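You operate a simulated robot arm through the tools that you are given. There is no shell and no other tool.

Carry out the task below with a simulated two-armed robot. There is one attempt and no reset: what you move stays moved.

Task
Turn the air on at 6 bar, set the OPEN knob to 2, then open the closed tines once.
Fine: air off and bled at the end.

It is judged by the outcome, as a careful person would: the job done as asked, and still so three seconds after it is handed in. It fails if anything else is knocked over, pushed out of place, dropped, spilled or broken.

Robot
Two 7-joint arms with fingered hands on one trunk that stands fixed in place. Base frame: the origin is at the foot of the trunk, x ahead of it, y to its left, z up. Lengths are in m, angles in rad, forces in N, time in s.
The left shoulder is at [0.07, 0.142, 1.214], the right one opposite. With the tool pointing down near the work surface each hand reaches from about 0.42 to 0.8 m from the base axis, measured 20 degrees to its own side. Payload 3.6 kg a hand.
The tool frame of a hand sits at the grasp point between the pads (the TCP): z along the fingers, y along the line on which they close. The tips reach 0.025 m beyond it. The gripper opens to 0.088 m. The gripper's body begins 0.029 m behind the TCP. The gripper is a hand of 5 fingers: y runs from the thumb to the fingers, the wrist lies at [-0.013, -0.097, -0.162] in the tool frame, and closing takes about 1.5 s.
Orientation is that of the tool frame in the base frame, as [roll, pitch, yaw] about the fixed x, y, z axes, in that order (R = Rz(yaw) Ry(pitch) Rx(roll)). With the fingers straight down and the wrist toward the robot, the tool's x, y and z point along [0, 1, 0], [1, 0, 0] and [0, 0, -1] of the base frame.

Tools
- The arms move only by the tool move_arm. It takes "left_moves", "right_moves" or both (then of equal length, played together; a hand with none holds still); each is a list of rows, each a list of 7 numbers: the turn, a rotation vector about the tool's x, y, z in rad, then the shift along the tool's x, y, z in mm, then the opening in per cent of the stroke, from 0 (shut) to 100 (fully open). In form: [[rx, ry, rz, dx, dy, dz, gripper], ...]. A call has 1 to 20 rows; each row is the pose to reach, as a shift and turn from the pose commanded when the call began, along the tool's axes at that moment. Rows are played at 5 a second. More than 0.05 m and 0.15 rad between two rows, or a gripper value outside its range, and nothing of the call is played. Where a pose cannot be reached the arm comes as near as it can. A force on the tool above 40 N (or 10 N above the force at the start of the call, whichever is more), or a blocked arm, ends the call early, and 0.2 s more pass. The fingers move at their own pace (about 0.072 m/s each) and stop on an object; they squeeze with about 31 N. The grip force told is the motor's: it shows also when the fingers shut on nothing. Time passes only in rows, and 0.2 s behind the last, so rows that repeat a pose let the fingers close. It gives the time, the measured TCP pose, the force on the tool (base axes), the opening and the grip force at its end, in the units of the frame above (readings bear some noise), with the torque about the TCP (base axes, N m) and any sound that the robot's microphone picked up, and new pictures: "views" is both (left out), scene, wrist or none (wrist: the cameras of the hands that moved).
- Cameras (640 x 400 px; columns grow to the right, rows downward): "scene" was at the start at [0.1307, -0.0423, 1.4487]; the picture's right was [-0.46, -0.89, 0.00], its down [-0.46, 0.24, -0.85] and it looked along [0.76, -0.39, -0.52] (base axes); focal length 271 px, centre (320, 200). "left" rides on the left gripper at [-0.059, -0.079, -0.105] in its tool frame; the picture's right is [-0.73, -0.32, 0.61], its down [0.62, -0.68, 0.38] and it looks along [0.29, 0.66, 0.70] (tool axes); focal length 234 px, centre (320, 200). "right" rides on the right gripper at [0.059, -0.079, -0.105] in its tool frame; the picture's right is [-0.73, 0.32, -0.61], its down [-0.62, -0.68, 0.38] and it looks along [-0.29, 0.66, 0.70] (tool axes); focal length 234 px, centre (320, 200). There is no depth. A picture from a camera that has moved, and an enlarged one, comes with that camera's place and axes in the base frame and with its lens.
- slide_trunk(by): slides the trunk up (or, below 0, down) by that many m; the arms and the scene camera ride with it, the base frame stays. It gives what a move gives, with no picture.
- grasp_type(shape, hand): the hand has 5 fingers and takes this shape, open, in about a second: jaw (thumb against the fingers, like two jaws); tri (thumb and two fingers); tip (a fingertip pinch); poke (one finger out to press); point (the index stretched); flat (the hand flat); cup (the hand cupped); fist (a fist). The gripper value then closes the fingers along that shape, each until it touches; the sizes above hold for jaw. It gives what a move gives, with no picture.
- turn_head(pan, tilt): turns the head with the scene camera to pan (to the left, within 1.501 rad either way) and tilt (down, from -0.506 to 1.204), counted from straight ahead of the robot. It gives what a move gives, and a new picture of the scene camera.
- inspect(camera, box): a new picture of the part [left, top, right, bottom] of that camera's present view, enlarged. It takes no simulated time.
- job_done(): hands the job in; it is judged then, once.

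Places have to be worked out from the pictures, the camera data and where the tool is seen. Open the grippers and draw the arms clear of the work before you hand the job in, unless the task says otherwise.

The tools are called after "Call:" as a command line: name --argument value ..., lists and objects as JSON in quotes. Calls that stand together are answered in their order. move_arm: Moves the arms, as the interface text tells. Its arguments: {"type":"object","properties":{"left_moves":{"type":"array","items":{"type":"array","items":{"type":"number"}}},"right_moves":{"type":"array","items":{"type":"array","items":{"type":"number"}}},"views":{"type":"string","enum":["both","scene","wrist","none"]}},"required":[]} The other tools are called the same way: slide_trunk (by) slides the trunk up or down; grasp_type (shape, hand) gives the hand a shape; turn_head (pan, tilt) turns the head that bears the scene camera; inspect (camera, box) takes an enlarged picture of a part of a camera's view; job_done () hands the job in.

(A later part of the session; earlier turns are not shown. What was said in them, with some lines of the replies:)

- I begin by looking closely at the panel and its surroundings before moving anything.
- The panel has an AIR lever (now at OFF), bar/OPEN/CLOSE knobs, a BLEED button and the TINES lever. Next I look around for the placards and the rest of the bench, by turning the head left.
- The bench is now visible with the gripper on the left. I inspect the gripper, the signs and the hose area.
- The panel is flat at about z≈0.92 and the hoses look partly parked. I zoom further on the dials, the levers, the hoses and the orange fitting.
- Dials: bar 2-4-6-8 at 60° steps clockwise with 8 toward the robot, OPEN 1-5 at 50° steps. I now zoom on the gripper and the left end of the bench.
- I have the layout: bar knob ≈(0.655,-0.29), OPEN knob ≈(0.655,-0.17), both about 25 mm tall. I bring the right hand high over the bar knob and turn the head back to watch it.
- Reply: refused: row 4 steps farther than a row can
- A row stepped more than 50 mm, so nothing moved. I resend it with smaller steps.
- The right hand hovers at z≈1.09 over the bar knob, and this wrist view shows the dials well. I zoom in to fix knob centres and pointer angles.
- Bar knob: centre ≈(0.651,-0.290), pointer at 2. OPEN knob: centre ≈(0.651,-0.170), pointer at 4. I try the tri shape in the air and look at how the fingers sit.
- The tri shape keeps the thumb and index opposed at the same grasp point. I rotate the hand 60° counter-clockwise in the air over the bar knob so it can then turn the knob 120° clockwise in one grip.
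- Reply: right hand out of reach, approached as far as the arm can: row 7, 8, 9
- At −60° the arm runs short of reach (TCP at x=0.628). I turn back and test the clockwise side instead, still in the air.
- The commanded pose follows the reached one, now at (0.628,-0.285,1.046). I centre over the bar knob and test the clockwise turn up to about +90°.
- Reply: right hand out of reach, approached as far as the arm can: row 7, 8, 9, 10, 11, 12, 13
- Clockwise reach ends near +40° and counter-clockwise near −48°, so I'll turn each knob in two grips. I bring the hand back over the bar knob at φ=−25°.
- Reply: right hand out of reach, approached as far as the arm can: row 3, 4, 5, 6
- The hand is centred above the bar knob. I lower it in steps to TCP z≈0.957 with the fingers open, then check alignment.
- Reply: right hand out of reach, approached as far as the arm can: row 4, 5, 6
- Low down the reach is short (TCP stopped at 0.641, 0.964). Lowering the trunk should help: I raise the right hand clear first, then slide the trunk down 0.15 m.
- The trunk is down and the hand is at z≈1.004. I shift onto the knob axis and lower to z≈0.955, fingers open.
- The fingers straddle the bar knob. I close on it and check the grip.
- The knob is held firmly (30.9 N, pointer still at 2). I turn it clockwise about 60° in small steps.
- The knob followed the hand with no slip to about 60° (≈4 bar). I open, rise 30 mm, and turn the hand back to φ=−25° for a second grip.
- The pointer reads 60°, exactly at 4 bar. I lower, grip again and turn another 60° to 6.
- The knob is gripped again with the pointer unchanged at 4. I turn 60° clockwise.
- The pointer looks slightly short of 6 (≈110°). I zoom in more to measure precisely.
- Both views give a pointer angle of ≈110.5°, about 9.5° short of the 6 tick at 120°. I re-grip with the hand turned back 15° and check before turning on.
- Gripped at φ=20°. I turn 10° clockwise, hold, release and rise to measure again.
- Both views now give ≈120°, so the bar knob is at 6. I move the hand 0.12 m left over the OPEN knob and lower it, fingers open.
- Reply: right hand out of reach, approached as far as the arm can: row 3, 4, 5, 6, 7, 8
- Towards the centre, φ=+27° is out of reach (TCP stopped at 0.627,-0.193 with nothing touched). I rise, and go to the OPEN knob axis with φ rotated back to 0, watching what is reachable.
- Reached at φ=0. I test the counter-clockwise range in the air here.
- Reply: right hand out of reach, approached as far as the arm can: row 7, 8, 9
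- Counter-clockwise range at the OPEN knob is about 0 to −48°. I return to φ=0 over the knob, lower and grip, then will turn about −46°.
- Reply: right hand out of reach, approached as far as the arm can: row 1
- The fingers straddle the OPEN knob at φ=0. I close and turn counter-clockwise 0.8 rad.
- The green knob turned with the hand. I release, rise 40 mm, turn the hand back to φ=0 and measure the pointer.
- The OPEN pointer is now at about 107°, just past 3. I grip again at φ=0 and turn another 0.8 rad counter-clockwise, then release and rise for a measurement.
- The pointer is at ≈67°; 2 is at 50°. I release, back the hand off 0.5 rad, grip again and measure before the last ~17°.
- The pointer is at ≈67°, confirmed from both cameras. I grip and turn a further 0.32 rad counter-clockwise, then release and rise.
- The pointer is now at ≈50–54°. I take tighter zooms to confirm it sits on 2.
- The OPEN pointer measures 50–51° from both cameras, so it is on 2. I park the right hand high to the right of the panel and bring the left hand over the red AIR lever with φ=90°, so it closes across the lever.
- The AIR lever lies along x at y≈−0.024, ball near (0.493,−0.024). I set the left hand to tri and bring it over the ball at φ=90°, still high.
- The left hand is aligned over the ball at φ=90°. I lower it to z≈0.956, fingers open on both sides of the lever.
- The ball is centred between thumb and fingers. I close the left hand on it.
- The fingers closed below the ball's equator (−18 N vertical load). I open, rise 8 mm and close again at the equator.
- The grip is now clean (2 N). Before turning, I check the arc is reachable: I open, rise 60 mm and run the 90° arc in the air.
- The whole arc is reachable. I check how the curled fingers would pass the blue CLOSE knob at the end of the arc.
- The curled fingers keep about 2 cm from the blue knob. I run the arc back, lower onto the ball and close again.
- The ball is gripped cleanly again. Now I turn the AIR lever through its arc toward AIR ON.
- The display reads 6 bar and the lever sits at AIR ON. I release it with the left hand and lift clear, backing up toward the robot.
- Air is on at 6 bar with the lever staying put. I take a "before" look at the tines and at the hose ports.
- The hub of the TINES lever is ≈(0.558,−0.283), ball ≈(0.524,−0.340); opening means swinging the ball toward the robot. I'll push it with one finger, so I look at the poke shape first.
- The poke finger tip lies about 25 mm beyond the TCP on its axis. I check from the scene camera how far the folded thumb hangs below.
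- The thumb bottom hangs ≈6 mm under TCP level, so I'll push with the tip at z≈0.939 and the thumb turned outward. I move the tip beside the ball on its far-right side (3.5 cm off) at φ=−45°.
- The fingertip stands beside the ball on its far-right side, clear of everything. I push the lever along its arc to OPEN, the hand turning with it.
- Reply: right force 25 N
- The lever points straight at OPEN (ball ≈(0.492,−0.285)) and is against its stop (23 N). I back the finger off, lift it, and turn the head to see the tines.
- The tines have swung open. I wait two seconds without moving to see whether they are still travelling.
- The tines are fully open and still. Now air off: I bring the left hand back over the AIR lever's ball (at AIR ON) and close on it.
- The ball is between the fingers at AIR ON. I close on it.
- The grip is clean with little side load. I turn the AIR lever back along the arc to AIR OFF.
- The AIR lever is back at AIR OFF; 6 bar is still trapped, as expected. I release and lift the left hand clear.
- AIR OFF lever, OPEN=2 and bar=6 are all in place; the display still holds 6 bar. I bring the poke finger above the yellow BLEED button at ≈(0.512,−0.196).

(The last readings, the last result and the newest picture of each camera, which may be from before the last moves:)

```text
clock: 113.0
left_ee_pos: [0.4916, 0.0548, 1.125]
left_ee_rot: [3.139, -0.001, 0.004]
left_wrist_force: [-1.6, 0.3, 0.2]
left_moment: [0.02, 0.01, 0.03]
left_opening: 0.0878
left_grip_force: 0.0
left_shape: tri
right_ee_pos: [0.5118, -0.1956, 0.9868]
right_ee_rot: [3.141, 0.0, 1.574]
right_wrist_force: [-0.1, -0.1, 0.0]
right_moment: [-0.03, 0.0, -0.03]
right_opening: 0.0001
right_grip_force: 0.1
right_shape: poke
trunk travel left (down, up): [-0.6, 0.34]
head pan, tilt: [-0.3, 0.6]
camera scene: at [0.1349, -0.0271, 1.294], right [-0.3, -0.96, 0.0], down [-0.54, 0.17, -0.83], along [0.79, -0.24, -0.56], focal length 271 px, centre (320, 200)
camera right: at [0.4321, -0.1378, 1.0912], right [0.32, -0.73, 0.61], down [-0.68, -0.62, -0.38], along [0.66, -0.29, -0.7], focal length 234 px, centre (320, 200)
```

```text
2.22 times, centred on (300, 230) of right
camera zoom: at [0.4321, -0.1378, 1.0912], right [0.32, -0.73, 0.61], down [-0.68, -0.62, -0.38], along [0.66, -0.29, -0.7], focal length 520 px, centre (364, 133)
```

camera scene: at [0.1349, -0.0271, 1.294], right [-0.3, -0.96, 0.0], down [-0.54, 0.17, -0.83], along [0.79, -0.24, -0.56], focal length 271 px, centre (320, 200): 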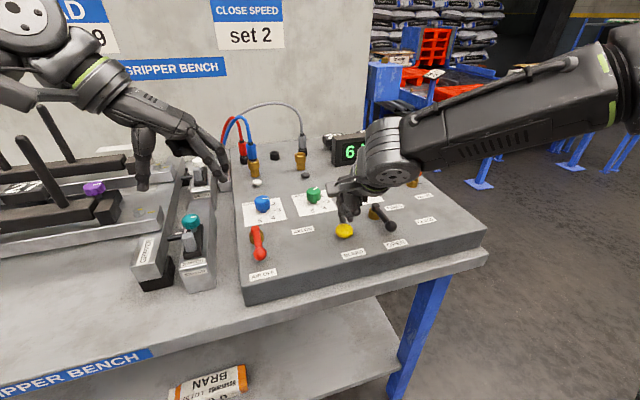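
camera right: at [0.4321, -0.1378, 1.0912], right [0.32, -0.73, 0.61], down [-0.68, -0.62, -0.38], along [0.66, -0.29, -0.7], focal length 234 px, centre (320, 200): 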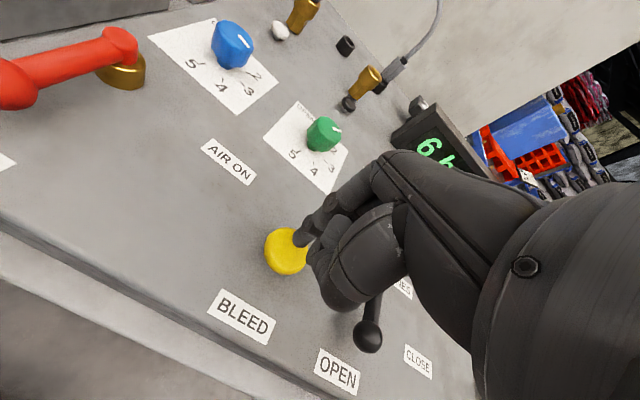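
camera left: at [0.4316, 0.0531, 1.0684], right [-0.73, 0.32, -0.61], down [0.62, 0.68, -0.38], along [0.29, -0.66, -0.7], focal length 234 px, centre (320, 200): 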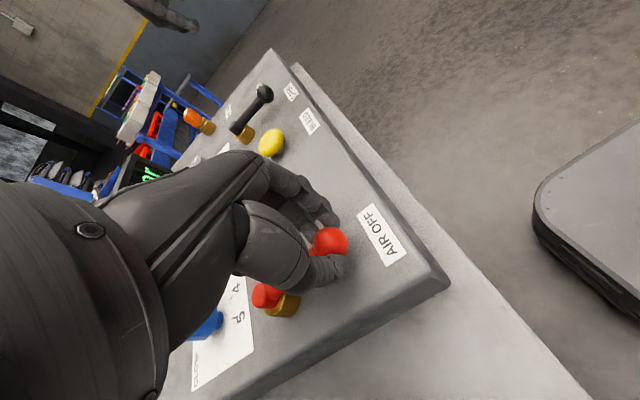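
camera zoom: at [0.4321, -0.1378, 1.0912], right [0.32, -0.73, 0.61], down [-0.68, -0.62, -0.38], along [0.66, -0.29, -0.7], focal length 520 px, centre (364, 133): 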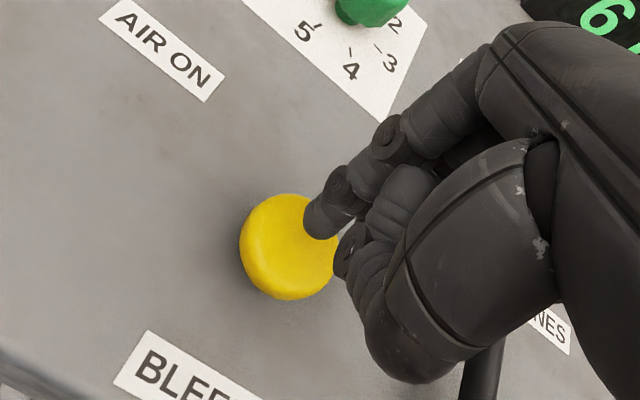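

The tip will land within 2–3 mm of the button's centre. I press down in small steps and hold.

Call:
move_arm --right_moves '[[0, 0, 0, 0, 0, 12, 0], [0, 0, 0, 0, 0, 19, 0], [0, 0, 0, 0, 0, 23, 0], [0, 0, 0, 0, 0, 26, 0], [0, 0, 0, 0, 0, 29, 0], [0, 0, 0, 0, 0, 31, 0], [0, 0, 0, 0, 0, 31, 0], [0, 0, 0, 0, 0, 31, 0]]' --views "both"

Call:
inspect --camera "scene" --box '[290, 120, 430, 280]'

```text
clock: 114.8
left_ee_pos: [0.4898, 0.0548, 1.1262]
left_ee_rot: [3.14, -0.002, 0.003]
left_wrist_force: [0.0, 0.5, 0.5]
left_moment: [0.01, -0.01, 0.03]
left_opening: 0.0877
left_grip_force: 0.1
left_shape: tri
right_ee_pos: [0.5107, -0.1962, 0.9565]
right_ee_rot: [3.136, 0.001, 1.571]
right_wrist_force: [6.0, -4.8, 28.7]
right_moment: [-0.09, -0.22, -0.01]
right_opening: 0.0002
right_grip_force: 0.1
right_shape: poke
trunk travel left (down, up): [-0.6, 0.34]
head pan, tilt: [-0.3, 0.6]
camera scene: at [0.1326, -0.0266, 1.2945], right [-0.3, -0.96, 0.0], down [-0.54, 0.17, -0.83], along [0.79, -0.24, -0.56], focal length 271 px, centre (320, 200)
camera right: at [0.431, -0.1372, 1.0619], right [0.32, -0.73, 0.61], down [-0.68, -0.62, -0.39], along [0.66, -0.29, -0.69], focal length 234 px, centre (320, 200)
```

scene: 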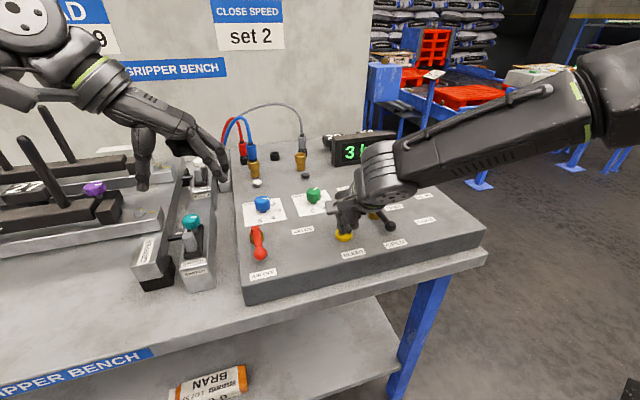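
right: 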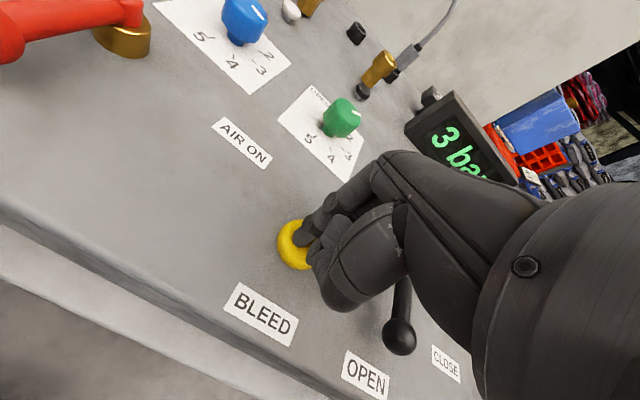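

```text
2.50 times, centred on (360, 200) of scene
camera zoom: at [0.1326, -0.0266, 1.2945], right [-0.3, -0.96, 0.0], down [-0.54, 0.17, -0.83], along [0.79, -0.24, -0.56], focal length 678 px, centre (220, 200)
```

zoom: 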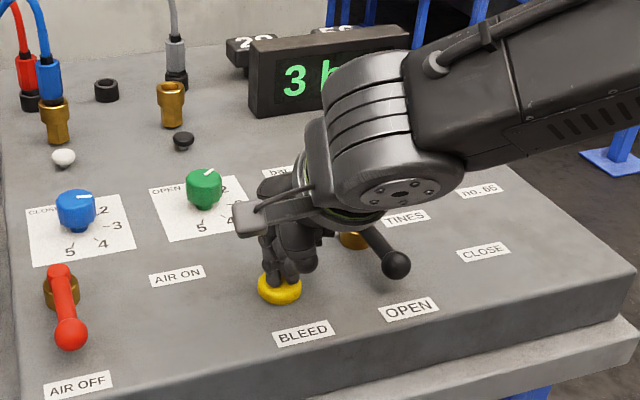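

The bleed works: the display is down to 3 bar with 29 N on the button. I hold the press and watch.

Call:
move_arm --right_moves '[[0, 0, 0, 0, 0, 0, 0], [0, 0, 0, 0, 0, 0, 0], [0, 0, 0, 0, 0, 0, 0], [0, 0, 0, 0, 0, 0, 0], [0, 0, 0, 0, 0, 0, 0], [0, 0, 0, 0, 0, 0, 0], [0, 0, 0, 0, 0, 0, 0], [0, 0, 0, 0, 0, 0, 0], [0, 0, 0, 0, 0, 0, 0], [0, 0, 0, 0, 0, 0, 0], [0, 0, 0, 0, 0, 0, 0], [0, 0, 0, 0, 0, 0, 0], [0, 0, 0, 0, 0, 0, 0], [0, 0, 0, 0, 0, 0, 0], [0, 0, 0, 0, 0, 0, 0]]' --views "both"

Call:
inspect --camera "right" --box '[380, 60, 520, 200]'

```text
clock: 118.0
left_ee_pos: [0.4889, 0.0557, 1.1259]
left_ee_rot: [3.14, -0.004, 0.003]
left_wrist_force: [0.0, -0.3, -0.5]
left_moment: [0.01, 0.02, 0.02]
left_opening: 0.0876
left_grip_force: 0.1
left_shape: tri
right_ee_pos: [0.5079, -0.1949, 0.9556]
right_ee_rot: [3.137, -0.001, 1.571]
right_wrist_force: [1.8, -2.2, 30.8]
right_moment: [0.08, -0.17, -0.02]
right_opening: 0.0001
right_grip_force: 0.1
right_shape: poke
trunk travel left (down, up): [-0.6, 0.34]
head pan, tilt: [-0.3, 0.6]
camera scene: at [0.1314, -0.0259, 1.2944], right [-0.3, -0.96, 0.0], down [-0.54, 0.17, -0.83], along [0.79, -0.24, -0.56], focal length 271 px, centre (320, 200)
camera right: at [0.4298, -0.1366, 1.0618], right [0.32, -0.72, 0.61], down [-0.68, -0.62, -0.39], along [0.66, -0.29, -0.69], focal length 234 px, centre (320, 200)
```

scene: 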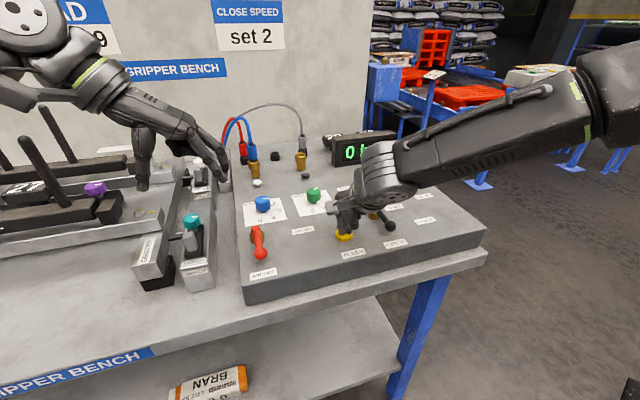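
right: 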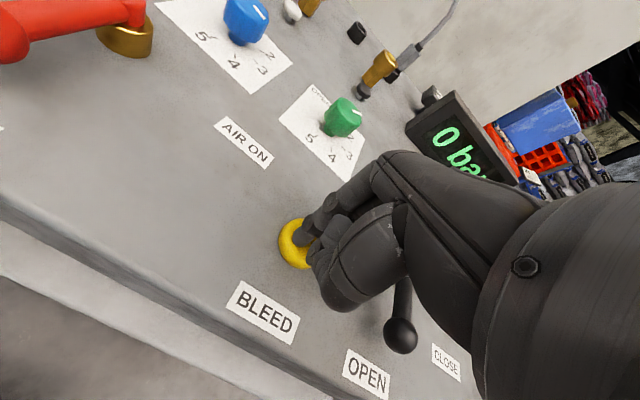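

```text
2.86 times, centred on (450, 130) of right
camera zoom: at [0.4298, -0.1366, 1.0618], right [0.32, -0.72, 0.61], down [-0.68, -0.62, -0.39], along [0.66, -0.29, -0.69], focal length 669 px, centre (-51, 400)
```

zoom: 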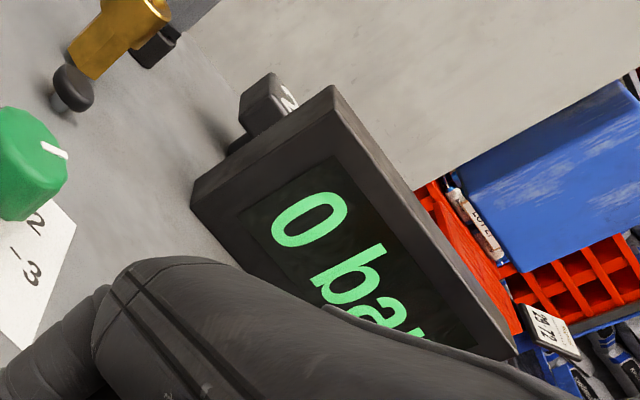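

The display reads 0 bar. I hold two more seconds to bleed fully, then lift the right hand and draw it away to the right.

Call:
move_arm --right_moves '[[0, 0, 0, 0, 0, 0, 0], [0, 0, 0, 0, 0, 0, 0], [0, 0, 0, 0, 0, 0, 0], [0, 0, 0, 0, 0, 0, 0], [0, 0, 0, 0, 0, 0, 0], [0, 0, 0, 0, 0, 0, 0], [0, 0, 0, 0, 0, 0, 0], [0, 0, 0, 0, 0, 0, 0], [0, 0, 0, 0, 0, 0, 0], [0, 0, 0, 0, 0, -15, 0], [0, 0, 0, 0, 0, -40, 0], [0, 0, 0, 0, 0, -80, 0], [0, 0, 0, -30, -20, -110, 0], [0, 0, 0, -70, -40, -125, 0], [0, 0, 0, -110, -60, -140, 0], [0, 0, 0, -150, -80, -155, 0], [0, 0, 0, -180, -110, -165, 0], [0, 0, 0, -200, -140, -170, 0], [0, 0, 0, -200, -140, -170, 0]]' --views "scene"

Call:
inspect --camera "scene" --box '[190, 120, 430, 300]'

```text
clock: 122.0
left_ee_pos: [0.4925, 0.0554, 1.1246]
left_ee_rot: [3.139, 0.002, 0.003]
left_wrist_force: [0.1, -0.4, 0.5]
left_moment: [0.01, 0.02, 0.0]
left_opening: 0.0877
left_grip_force: 0.0
left_shape: tri
right_ee_pos: [0.3722, -0.3975, 1.1234]
right_ee_rot: [-3.139, 0.001, 1.571]
right_wrist_force: [-0.2, -0.4, -0.1]
right_moment: [-0.02, -0.03, -0.01]
right_opening: 0.0
right_grip_force: 0.0
right_shape: poke
trunk travel left (down, up): [-0.6, 0.34]
head pan, tilt: [-0.3, 0.6]
camera scene: at [0.1362, -0.0271, 1.2938], right [-0.3, -0.96, 0.0], down [-0.54, 0.17, -0.82], along [0.79, -0.24, -0.57], focal length 271 px, centre (320, 200)
```

scene: 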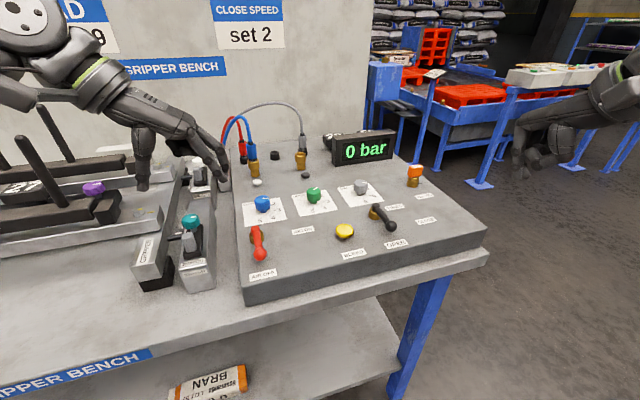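

```text
2.22 times, centred on (310, 210) of scene
camera zoom: at [0.1362, -0.0271, 1.2938], right [-0.3, -0.96, 0.0], down [-0.54, 0.17, -0.82], along [0.79, -0.24, -0.57], focal length 603 px, centre (342, 178)
```

zoom: 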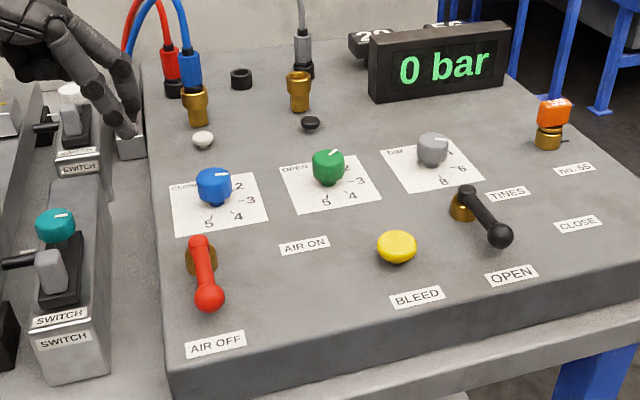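

The display stays at 0 bar, lever at AIR OFF, tines lever at OPEN. I draw the left arm up and back from the bench and open both hands.

Call:
move_arm --left_moves '[[0, 0, 0, 0, 0, -30, 100], [0, 0, 0, -10, 0, -70, 100], [0, 0, 0, -30, 0, -105, 100], [0, 0, -0.14, -50, 0, -130, 100], [0, 0, -0.28, -70, 0, -140, 100], [0, 0, -0.42, -80, 0, -140, 100], [0, 0, -0.56, -80, 0, -140, 100], [0, 0, -0.56, -80, 0, -140, 100]]' --views "none"

Call:
grasp_type --hand "right" --shape "jaw"

Call:
grasp_type --hand "left" --shape "jaw"

Call:
turn_head --pan 0.1 --tilt 0.5

```text
clock: 123.8
left_ee_pos: [0.4097, 0.0563, 1.2637]
left_ee_rot: [3.14, -0.001, 0.565]
left_wrist_force: [0.2, 0.4, -0.2]
left_moment: [0.0, -0.03, -0.02]
left_opening: 0.0879
left_grip_force: 0.1
left_shape: tri
right_ee_pos: [0.3709, -0.3972, 1.1252]
right_ee_rot: [3.141, 0.0, 1.571]
right_wrist_force: [1.0, 0.3, 0.4]
right_moment: [-0.01, -0.06, 0.02]
right_opening: 0.0
right_grip_force: 0.1
right_shape: poke
trunk travel left (down, up): [-0.6, 0.34]
head pan, tilt: [-0.3, 0.6]
```

```text
clock: 124.7
left_ee_pos: [0.411, 0.0544, 1.2636]
left_ee_rot: [-3.141, 0.001, 0.563]
left_wrist_force: [1.0, 0.8, -0.8]
left_moment: [0.02, 0.02, -0.03]
left_opening: 0.0878
left_grip_force: 0.1
left_shape: tri
right_ee_pos: [0.3712, -0.3967, 1.1243]
right_ee_rot: [3.141, 0.001, 1.571]
right_wrist_force: [0.1, 0.0, -1.0]
right_moment: [0.0, 0.01, 0.0]
right_opening: 0.0878
right_grip_force: 0.0
right_shape: jaw
trunk travel left (down, up): [-0.6, 0.34]
head pan, tilt: [-0.3, 0.6]
```

```text
clock: 125.6
left_ee_pos: [0.4119, 0.0549, 1.2634]
left_ee_rot: [-3.141, -0.001, 0.563]
left_wrist_force: [-0.3, 0.2, -0.7]
left_moment: [0.03, -0.01, 0.0]
left_opening: 0.0877
left_grip_force: 0.0
left_shape: jaw
right_ee_pos: [0.3712, -0.3976, 1.1233]
right_ee_rot: [3.14, -0.001, 1.57]
right_wrist_force: [1.2, 0.8, -0.3]
right_moment: [0.01, 0.02, 0.0]
right_opening: 0.088
right_grip_force: 0.1
right_shape: jaw
trunk travel left (down, up): [-0.6, 0.34]
head pan, tilt: [-0.3, 0.6]
```

```text
clock: 126.5
left_ee_pos: [0.411, 0.0551, 1.2634]
left_ee_rot: [3.142, 0.0, 0.564]
left_wrist_force: [-0.6, -0.8, 0.0]
left_moment: [-0.04, 0.02, -0.01]
left_opening: 0.0878
left_grip_force: 0.0
left_shape: jaw
right_ee_pos: [0.3712, -0.3981, 1.1249]
right_ee_rot: [-3.138, 0.0, 1.57]
right_wrist_force: [-0.4, 0.0, 0.7]
right_moment: [0.02, -0.01, -0.02]
right_opening: 0.0879
right_grip_force: 0.1
right_shape: jaw
trunk travel left (down, up): [-0.6, 0.34]
head pan, tilt: [0.099, 0.499]
camera scene: at [0.1413, 0.0079, 1.303], right [0.1, -1.0, 0.0], down [-0.48, -0.05, -0.88], along [0.87, 0.09, -0.48], focal length 271 px, centre (320, 200)
```

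scene: 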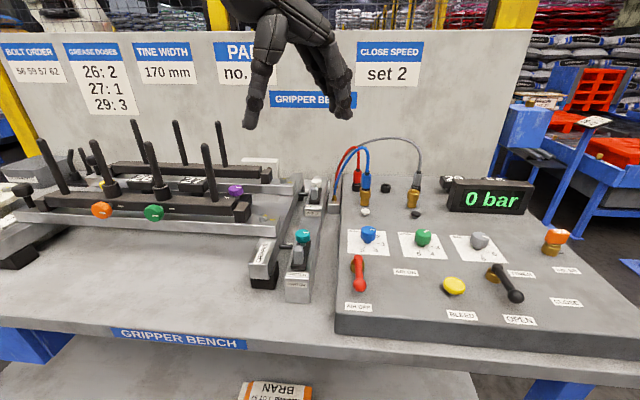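

Everything is drawn clear and the tines are still open. One last close look at the knobs, levers and tines before handing in.

Call:
inspect --camera "scene" --box '[340, 170, 560, 330]'

Call:
inspect --camera "scene" --box '[10, 110, 340, 310]'

Call:
inspect --camera "scene" --box '[400, 220, 500, 270]'

```text
2.50 times, centred on (450, 250) of scene
camera zoom: at [0.1413, 0.0079, 1.303], right [0.1, -1.0, 0.0], down [-0.48, -0.05, -0.88], along [0.87, 0.09, -0.48], focal length 678 px, centre (-5, 75)
```

zoom: 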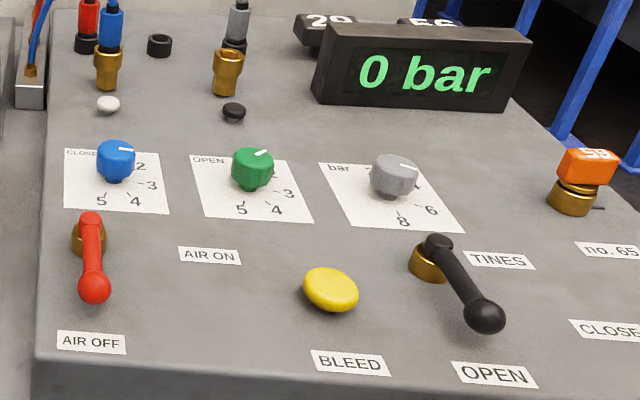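

```text
1.94 times, centred on (175, 210) of scene
camera zoom: at [0.1413, 0.0079, 1.303], right [0.1, -1.0, 0.0], down [-0.48, -0.05, -0.88], along [0.87, 0.09, -0.48], focal length 526 px, centre (601, 181)
```

zoom: 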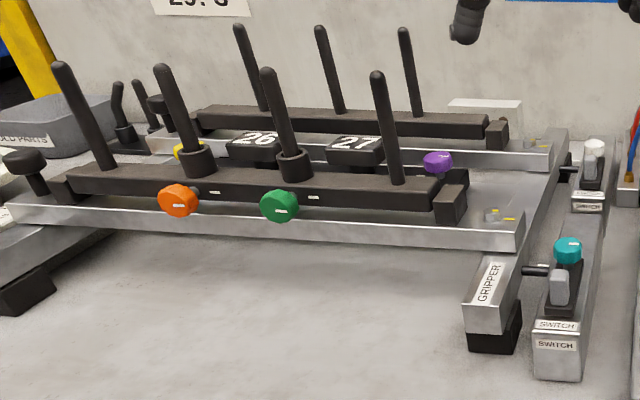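

```text
6.40 times, centred on (450, 245) of scene
camera zoom: at [0.1413, 0.0079, 1.303], right [0.1, -1.0, 0.0], down [-0.48, -0.05, -0.88], along [0.87, 0.09, -0.48], focal length 1736 px, centre (-512, -88)
```

zoom: 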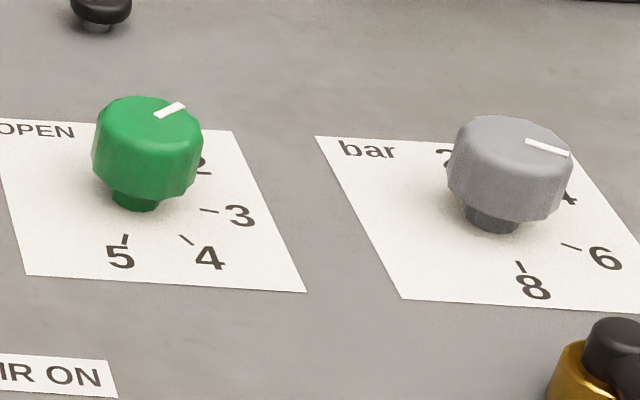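

Bar is on 6, OPEN is on 2, the tines are open with the lever at OPEN, the air is off and the display reads 0 bar. Both arms are clear with hands open and nothing else has moved, so I hand the job in.

Call:
job_done

```text
The job is handed in.
```

The job is handed in, and the closing check showed everything as you asked:

- **Air:** I set the bar knob to 6 and turned the AIR lever on. The display read 6 bar.
- **OPEN knob:** it went from 4 to 2.
- **Tines:** I moved the TINES lever from CLOSE to OPEN once. The tines swung open and stayed open.
- **Air off and bled:** the AIR lever is back at AIR OFF. I held BLEED until the display read 0 bar, and it stayed at 0 after I let go.

I left the CLOSE knob, the hoses and everything else on the bench alone. Both hands are open and the arms are drawn clear of the work.
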